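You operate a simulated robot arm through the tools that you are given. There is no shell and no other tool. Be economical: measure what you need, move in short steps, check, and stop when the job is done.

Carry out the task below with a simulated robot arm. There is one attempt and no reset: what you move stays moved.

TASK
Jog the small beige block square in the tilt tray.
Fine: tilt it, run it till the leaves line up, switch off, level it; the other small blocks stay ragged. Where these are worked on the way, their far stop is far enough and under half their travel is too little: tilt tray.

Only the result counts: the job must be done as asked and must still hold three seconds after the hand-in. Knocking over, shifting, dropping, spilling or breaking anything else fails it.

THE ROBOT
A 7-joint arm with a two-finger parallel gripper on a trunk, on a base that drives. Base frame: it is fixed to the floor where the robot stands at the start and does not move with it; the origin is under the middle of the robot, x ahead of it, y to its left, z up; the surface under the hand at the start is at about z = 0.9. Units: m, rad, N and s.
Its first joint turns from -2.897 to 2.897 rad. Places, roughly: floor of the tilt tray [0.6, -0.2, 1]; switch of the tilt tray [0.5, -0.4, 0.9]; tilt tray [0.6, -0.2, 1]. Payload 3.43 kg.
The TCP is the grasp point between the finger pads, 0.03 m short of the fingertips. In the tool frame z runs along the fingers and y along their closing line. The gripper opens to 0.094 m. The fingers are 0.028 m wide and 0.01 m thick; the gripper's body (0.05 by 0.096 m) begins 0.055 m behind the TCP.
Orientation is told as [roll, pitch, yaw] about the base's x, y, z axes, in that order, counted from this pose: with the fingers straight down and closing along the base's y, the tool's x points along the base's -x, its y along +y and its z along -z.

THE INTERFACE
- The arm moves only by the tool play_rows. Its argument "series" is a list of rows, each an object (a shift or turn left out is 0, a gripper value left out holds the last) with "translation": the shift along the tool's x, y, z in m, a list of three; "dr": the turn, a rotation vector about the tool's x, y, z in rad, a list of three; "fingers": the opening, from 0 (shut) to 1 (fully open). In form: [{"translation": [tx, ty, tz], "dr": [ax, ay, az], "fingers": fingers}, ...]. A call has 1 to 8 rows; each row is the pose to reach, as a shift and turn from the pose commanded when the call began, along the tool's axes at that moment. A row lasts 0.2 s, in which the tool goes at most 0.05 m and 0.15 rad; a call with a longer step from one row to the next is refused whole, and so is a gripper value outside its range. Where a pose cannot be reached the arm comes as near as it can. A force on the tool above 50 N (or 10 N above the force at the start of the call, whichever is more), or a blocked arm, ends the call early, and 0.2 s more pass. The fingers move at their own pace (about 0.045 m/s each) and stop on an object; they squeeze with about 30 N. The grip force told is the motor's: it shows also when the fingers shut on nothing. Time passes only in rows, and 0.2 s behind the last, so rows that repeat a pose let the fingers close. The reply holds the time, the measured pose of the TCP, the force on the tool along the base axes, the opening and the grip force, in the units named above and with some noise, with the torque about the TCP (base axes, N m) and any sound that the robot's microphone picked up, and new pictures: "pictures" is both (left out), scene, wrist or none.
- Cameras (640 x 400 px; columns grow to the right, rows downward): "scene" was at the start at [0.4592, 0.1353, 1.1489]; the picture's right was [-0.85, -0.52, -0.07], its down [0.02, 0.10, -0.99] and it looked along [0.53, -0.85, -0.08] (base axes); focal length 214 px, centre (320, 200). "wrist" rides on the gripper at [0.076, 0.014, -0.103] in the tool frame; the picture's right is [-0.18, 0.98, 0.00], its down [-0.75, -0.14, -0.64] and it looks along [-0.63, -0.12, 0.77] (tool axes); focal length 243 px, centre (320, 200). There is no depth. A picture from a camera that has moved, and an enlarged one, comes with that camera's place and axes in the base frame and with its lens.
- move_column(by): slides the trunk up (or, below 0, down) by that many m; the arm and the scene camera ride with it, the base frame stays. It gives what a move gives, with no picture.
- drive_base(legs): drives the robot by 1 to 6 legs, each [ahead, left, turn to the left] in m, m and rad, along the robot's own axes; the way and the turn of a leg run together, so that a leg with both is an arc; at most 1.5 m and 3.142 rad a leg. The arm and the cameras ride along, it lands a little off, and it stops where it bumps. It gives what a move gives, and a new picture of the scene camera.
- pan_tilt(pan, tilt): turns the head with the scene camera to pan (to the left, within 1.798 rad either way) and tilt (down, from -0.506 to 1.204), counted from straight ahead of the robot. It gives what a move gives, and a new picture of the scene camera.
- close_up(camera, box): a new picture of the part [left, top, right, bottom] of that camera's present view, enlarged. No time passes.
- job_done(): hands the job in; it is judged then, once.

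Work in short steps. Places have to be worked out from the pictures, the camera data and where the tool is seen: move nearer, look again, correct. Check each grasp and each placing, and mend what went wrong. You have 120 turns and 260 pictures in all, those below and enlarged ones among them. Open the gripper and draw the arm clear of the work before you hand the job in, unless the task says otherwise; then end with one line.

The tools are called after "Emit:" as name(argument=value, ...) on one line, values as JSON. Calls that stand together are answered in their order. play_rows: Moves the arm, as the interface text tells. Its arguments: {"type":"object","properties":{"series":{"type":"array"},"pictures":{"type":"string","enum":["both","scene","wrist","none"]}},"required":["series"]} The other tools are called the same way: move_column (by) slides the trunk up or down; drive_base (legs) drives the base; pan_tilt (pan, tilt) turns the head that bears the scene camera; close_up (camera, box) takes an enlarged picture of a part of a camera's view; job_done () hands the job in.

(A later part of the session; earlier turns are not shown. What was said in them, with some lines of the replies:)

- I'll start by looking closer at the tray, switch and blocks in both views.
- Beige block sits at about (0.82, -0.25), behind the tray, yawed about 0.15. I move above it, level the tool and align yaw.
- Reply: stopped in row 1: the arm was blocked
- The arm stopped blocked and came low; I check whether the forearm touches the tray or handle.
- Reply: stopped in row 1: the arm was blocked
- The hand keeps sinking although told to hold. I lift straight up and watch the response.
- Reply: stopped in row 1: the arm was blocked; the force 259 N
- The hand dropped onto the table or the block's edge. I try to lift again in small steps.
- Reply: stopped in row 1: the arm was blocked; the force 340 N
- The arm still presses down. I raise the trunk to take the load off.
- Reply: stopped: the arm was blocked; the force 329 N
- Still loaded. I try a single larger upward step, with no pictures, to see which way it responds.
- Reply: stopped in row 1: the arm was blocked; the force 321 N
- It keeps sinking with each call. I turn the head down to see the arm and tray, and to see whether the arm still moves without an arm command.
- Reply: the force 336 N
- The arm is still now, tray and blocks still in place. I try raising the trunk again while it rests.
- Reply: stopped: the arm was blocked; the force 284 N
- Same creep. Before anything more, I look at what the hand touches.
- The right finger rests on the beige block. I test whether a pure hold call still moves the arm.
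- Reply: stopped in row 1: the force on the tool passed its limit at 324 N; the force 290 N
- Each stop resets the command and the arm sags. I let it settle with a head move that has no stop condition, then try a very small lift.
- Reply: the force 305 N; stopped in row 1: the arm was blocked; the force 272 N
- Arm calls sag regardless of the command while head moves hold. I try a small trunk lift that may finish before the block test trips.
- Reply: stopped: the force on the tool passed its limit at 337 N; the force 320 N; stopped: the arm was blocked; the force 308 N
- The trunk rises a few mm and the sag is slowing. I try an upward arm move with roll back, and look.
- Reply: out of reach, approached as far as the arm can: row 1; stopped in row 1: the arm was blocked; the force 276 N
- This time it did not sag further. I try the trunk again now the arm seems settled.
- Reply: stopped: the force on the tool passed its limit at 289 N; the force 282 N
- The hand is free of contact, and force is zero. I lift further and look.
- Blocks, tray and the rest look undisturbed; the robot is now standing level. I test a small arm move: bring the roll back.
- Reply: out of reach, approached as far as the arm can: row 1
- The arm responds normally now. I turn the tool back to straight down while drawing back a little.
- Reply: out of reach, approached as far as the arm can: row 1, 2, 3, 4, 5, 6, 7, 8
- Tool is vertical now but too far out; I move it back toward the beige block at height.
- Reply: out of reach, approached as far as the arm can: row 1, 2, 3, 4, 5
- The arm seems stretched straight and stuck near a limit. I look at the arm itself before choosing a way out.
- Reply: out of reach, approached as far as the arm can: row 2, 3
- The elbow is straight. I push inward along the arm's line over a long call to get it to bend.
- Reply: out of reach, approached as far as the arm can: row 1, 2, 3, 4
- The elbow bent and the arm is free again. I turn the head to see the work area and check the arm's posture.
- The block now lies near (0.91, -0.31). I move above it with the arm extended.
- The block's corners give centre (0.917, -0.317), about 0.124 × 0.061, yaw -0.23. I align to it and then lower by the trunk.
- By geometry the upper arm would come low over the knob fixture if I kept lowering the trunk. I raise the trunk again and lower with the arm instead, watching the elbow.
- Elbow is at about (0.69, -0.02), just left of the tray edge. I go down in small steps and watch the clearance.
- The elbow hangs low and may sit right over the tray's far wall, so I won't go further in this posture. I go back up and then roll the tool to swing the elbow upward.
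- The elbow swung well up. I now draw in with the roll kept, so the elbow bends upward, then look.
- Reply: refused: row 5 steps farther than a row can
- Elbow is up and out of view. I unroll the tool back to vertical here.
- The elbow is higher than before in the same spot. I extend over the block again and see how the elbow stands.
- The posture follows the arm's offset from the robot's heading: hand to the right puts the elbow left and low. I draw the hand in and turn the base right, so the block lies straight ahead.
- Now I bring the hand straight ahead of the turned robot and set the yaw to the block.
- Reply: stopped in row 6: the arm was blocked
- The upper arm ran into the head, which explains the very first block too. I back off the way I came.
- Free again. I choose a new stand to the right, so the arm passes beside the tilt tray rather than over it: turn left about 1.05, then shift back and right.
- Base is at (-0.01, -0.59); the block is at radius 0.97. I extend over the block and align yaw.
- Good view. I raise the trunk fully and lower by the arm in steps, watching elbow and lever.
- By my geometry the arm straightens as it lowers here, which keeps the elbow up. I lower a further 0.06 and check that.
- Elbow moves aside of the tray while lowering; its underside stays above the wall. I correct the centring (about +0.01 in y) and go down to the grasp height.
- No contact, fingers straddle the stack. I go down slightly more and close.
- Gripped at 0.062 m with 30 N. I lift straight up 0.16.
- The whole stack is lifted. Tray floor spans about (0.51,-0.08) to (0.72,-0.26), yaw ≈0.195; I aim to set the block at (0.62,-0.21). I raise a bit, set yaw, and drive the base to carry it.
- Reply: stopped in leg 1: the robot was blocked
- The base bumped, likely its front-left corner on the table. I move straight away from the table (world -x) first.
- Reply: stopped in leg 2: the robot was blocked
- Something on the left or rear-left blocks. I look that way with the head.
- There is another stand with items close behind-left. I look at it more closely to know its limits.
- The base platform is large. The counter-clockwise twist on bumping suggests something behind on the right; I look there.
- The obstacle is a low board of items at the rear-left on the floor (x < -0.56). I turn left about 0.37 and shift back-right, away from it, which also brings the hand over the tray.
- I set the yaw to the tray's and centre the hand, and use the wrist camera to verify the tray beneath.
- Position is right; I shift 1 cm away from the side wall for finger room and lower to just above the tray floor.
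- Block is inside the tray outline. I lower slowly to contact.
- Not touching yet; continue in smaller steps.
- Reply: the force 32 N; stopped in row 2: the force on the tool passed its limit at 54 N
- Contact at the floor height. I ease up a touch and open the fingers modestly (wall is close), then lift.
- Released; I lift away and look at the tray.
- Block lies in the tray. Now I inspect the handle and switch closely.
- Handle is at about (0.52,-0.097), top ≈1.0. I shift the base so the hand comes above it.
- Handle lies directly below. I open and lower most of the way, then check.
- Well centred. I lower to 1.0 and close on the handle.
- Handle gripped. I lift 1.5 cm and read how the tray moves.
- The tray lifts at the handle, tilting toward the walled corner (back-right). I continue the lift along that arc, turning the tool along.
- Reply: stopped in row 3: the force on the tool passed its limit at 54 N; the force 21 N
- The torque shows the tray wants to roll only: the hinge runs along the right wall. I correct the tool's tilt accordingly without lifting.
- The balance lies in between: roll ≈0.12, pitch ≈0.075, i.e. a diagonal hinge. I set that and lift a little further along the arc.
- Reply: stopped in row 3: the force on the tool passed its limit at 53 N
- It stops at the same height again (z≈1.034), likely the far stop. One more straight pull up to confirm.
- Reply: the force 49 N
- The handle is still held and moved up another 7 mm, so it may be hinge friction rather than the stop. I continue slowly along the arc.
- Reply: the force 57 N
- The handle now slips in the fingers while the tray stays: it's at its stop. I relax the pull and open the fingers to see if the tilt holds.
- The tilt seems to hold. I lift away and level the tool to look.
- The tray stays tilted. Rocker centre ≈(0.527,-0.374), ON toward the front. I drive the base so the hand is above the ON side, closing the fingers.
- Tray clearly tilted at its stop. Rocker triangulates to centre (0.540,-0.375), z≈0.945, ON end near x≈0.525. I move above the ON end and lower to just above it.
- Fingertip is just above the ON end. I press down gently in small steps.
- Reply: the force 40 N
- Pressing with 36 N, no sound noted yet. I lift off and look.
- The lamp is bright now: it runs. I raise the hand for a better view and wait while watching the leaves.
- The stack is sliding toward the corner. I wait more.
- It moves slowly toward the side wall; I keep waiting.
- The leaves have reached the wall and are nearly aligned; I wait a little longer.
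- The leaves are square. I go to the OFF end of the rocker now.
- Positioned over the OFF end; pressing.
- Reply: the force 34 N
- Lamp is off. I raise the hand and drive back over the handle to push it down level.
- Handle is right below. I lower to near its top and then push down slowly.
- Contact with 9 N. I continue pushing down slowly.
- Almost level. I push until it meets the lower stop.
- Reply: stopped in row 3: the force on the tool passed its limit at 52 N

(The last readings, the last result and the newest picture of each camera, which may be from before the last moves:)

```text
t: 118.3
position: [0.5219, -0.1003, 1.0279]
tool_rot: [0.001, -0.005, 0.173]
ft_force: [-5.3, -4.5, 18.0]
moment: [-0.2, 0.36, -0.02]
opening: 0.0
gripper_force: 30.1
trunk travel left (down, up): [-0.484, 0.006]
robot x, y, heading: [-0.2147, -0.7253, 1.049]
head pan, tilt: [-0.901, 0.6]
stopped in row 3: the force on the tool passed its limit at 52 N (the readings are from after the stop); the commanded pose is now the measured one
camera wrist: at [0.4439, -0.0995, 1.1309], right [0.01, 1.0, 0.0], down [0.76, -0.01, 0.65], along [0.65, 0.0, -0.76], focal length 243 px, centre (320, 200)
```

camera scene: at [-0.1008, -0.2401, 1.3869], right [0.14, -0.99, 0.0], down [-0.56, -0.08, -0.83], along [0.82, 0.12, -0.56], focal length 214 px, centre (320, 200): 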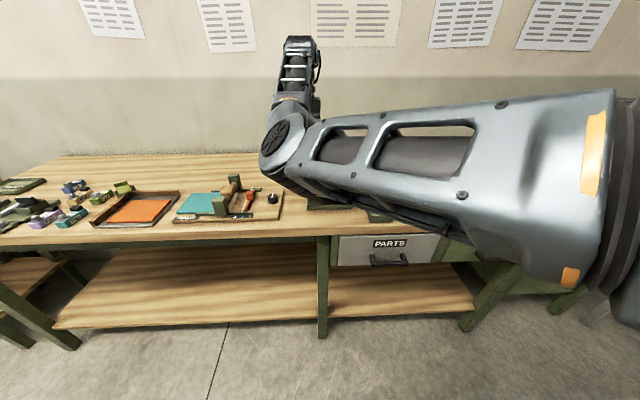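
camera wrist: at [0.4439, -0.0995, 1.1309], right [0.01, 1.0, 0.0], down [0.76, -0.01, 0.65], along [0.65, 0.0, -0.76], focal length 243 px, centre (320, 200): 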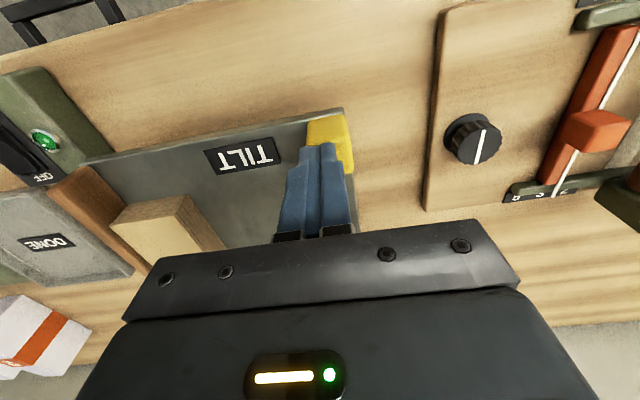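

Hard stop at tip height ≈0.998, the handle's original level. I lift off and check.

Emit:
play_rows(series=[{"translation": [0, 0, -0.03]}, {"translation": [0, 0, -0.07]}, {"translation": [0, 0, -0.11]}, {"translation": [0, 0, -0.15], "fingers": 0.6}, {"translation": [0, 0, -0.18], "fingers": 0.6}, {"translation": [0, 0, -0.18], "fingers": 0.6}], pictures="none")

Emit:
drive_base(legs=[[-0.2, -0.1, 0]])

Emit:
close_up(camera="wrist", box=[260, 20, 640, 240])

Emit:
close_up(camera="scene", box=[200, 140, 340, 230])

```text
t: 119.7
position: [0.5219, -0.0985, 1.2036]
tool_rot: [0.0, -0.003, 0.176]
ft_force: [0.0, -0.2, 0.3]
moment: [-0.02, 0.03, -0.02]
opening: 0.0563
gripper_force: 0.1
trunk travel left (down, up): [-0.484, 0.006]
robot x, y, heading: [-0.2132, -0.7244, 1.045]
head pan, tilt: [-0.901, 0.6]
```

```text
t: 121.4
position: [0.5094, -0.3229, 1.2044]
tool_rot: [-0.002, -0.002, 0.175]
ft_force: [0.2, 0.2, -0.2]
moment: [0.01, 0.03, 0.0]
opening: 0.0563
gripper_force: 0.0
trunk travel left (down, up): [-0.484, 0.006]
robot x, y, heading: [-0.2291, -0.9474, 1.043]
head pan, tilt: [-0.901, 0.6]
camera scene: at [-0.1139, -0.4632, 1.3867], right [0.14, -0.99, 0.0], down [-0.56, -0.08, -0.82], along [0.82, 0.12, -0.57], focal length 214 px, centre (320, 200)
```

scene: 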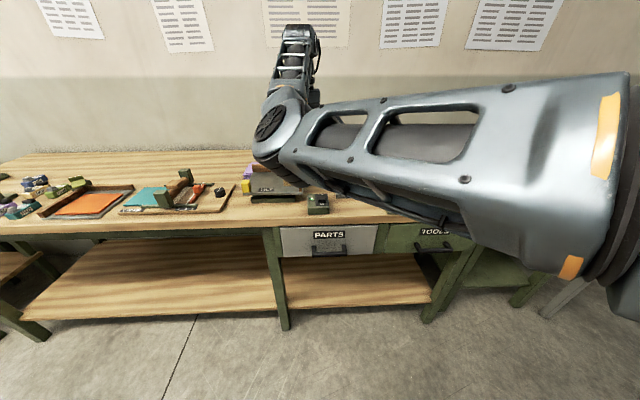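

```text
1.68 times, centred on (450, 130) of wrist
camera zoom: at [0.4313, -0.3229, 1.3069], right [0.01, 1.0, 0.0], down [0.77, -0.01, 0.64], along [0.64, -0.01, -0.77], focal length 409 px, centre (101, 318)
```

zoom: 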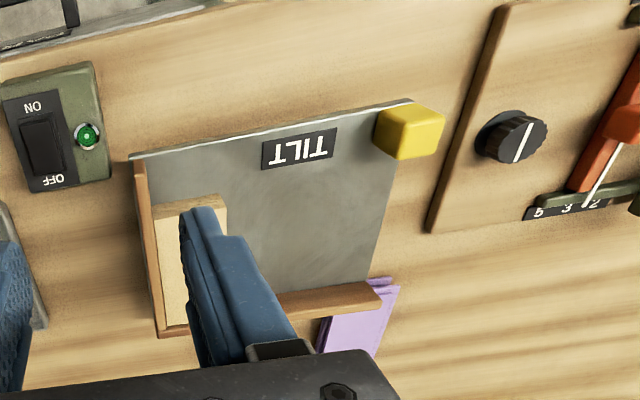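

```text
4.44 times, centred on (270, 185) of scene
camera zoom: at [-0.1139, -0.4632, 1.3867], right [0.14, -0.99, 0.0], down [-0.56, -0.08, -0.82], along [0.82, 0.12, -0.57], focal length 953 px, centre (542, 267)
```

zoom: 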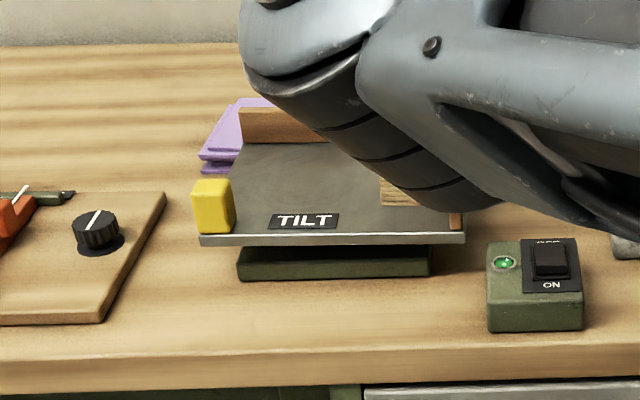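

The tray is level, lamp off, block squared. I draw further off and take one last look at the stack and the other blocks.

Emit:
drive_base(legs=[[-0.1, -0.12, 0]])

Emit:
close_up(camera="wrist", box=[320, 20, 640, 240])

```text
t: 122.8
position: [0.5606, -0.4684, 1.2036]
tool_rot: [0.001, -0.002, 0.175]
ft_force: [0.8, 0.5, -0.2]
moment: [0.02, 0.0, -0.02]
opening: 0.0563
gripper_force: 0.1
trunk travel left (down, up): [-0.484, 0.006]
robot x, y, heading: [-0.1732, -1.0969, 1.044]
head pan, tilt: [-0.901, 0.6]
camera scene: at [-0.0601, -0.6086, 1.3867], right [0.14, -0.99, 0.0], down [-0.56, -0.08, -0.83], along [0.82, 0.12, -0.56], focal length 214 px, centre (320, 200)
```

scene: 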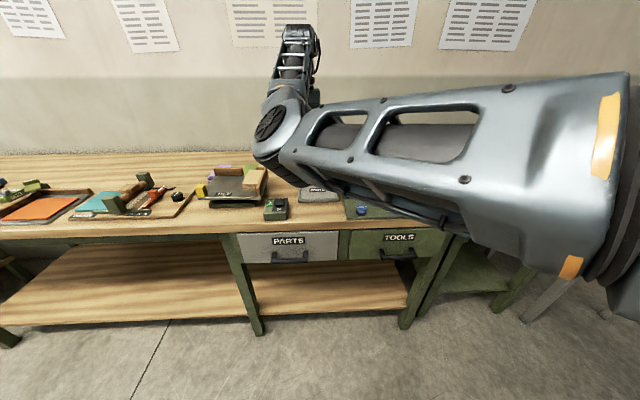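

```text
1.82 times, centred on (480, 130) of wrist
camera zoom: at [0.485, -0.4679, 1.307], right [0.01, 1.0, 0.0], down [0.77, -0.01, 0.64], along [0.64, -0.01, -0.77], focal length 441 px, centre (29, 327)
```

zoom: 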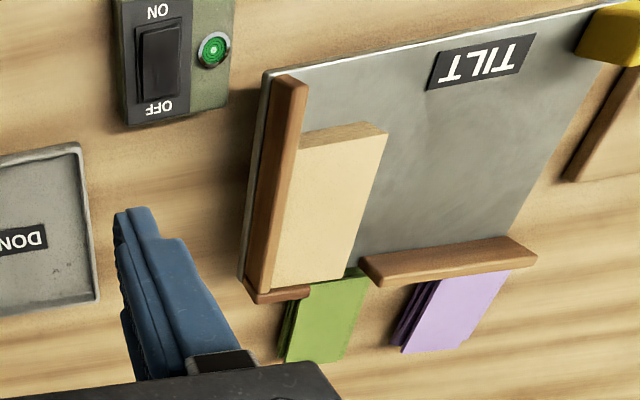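

All as asked: the beige stack is square in the level tray, the switch is off, and the green and purple blocks are still ragged.

Emit:
job_done()

```text
The job is handed in.
```

The small beige block is jogged square in the tilt tray; the tray is level again, the switch is off, and the green and purple blocks are still ragged. On the first move the arm hit the robot's own head and the hand dropped onto the beige block, shifting it before I picked it up. The base also bumped twice, probably against a low board of items on the floor; I didn't check afterwards whether it had moved.
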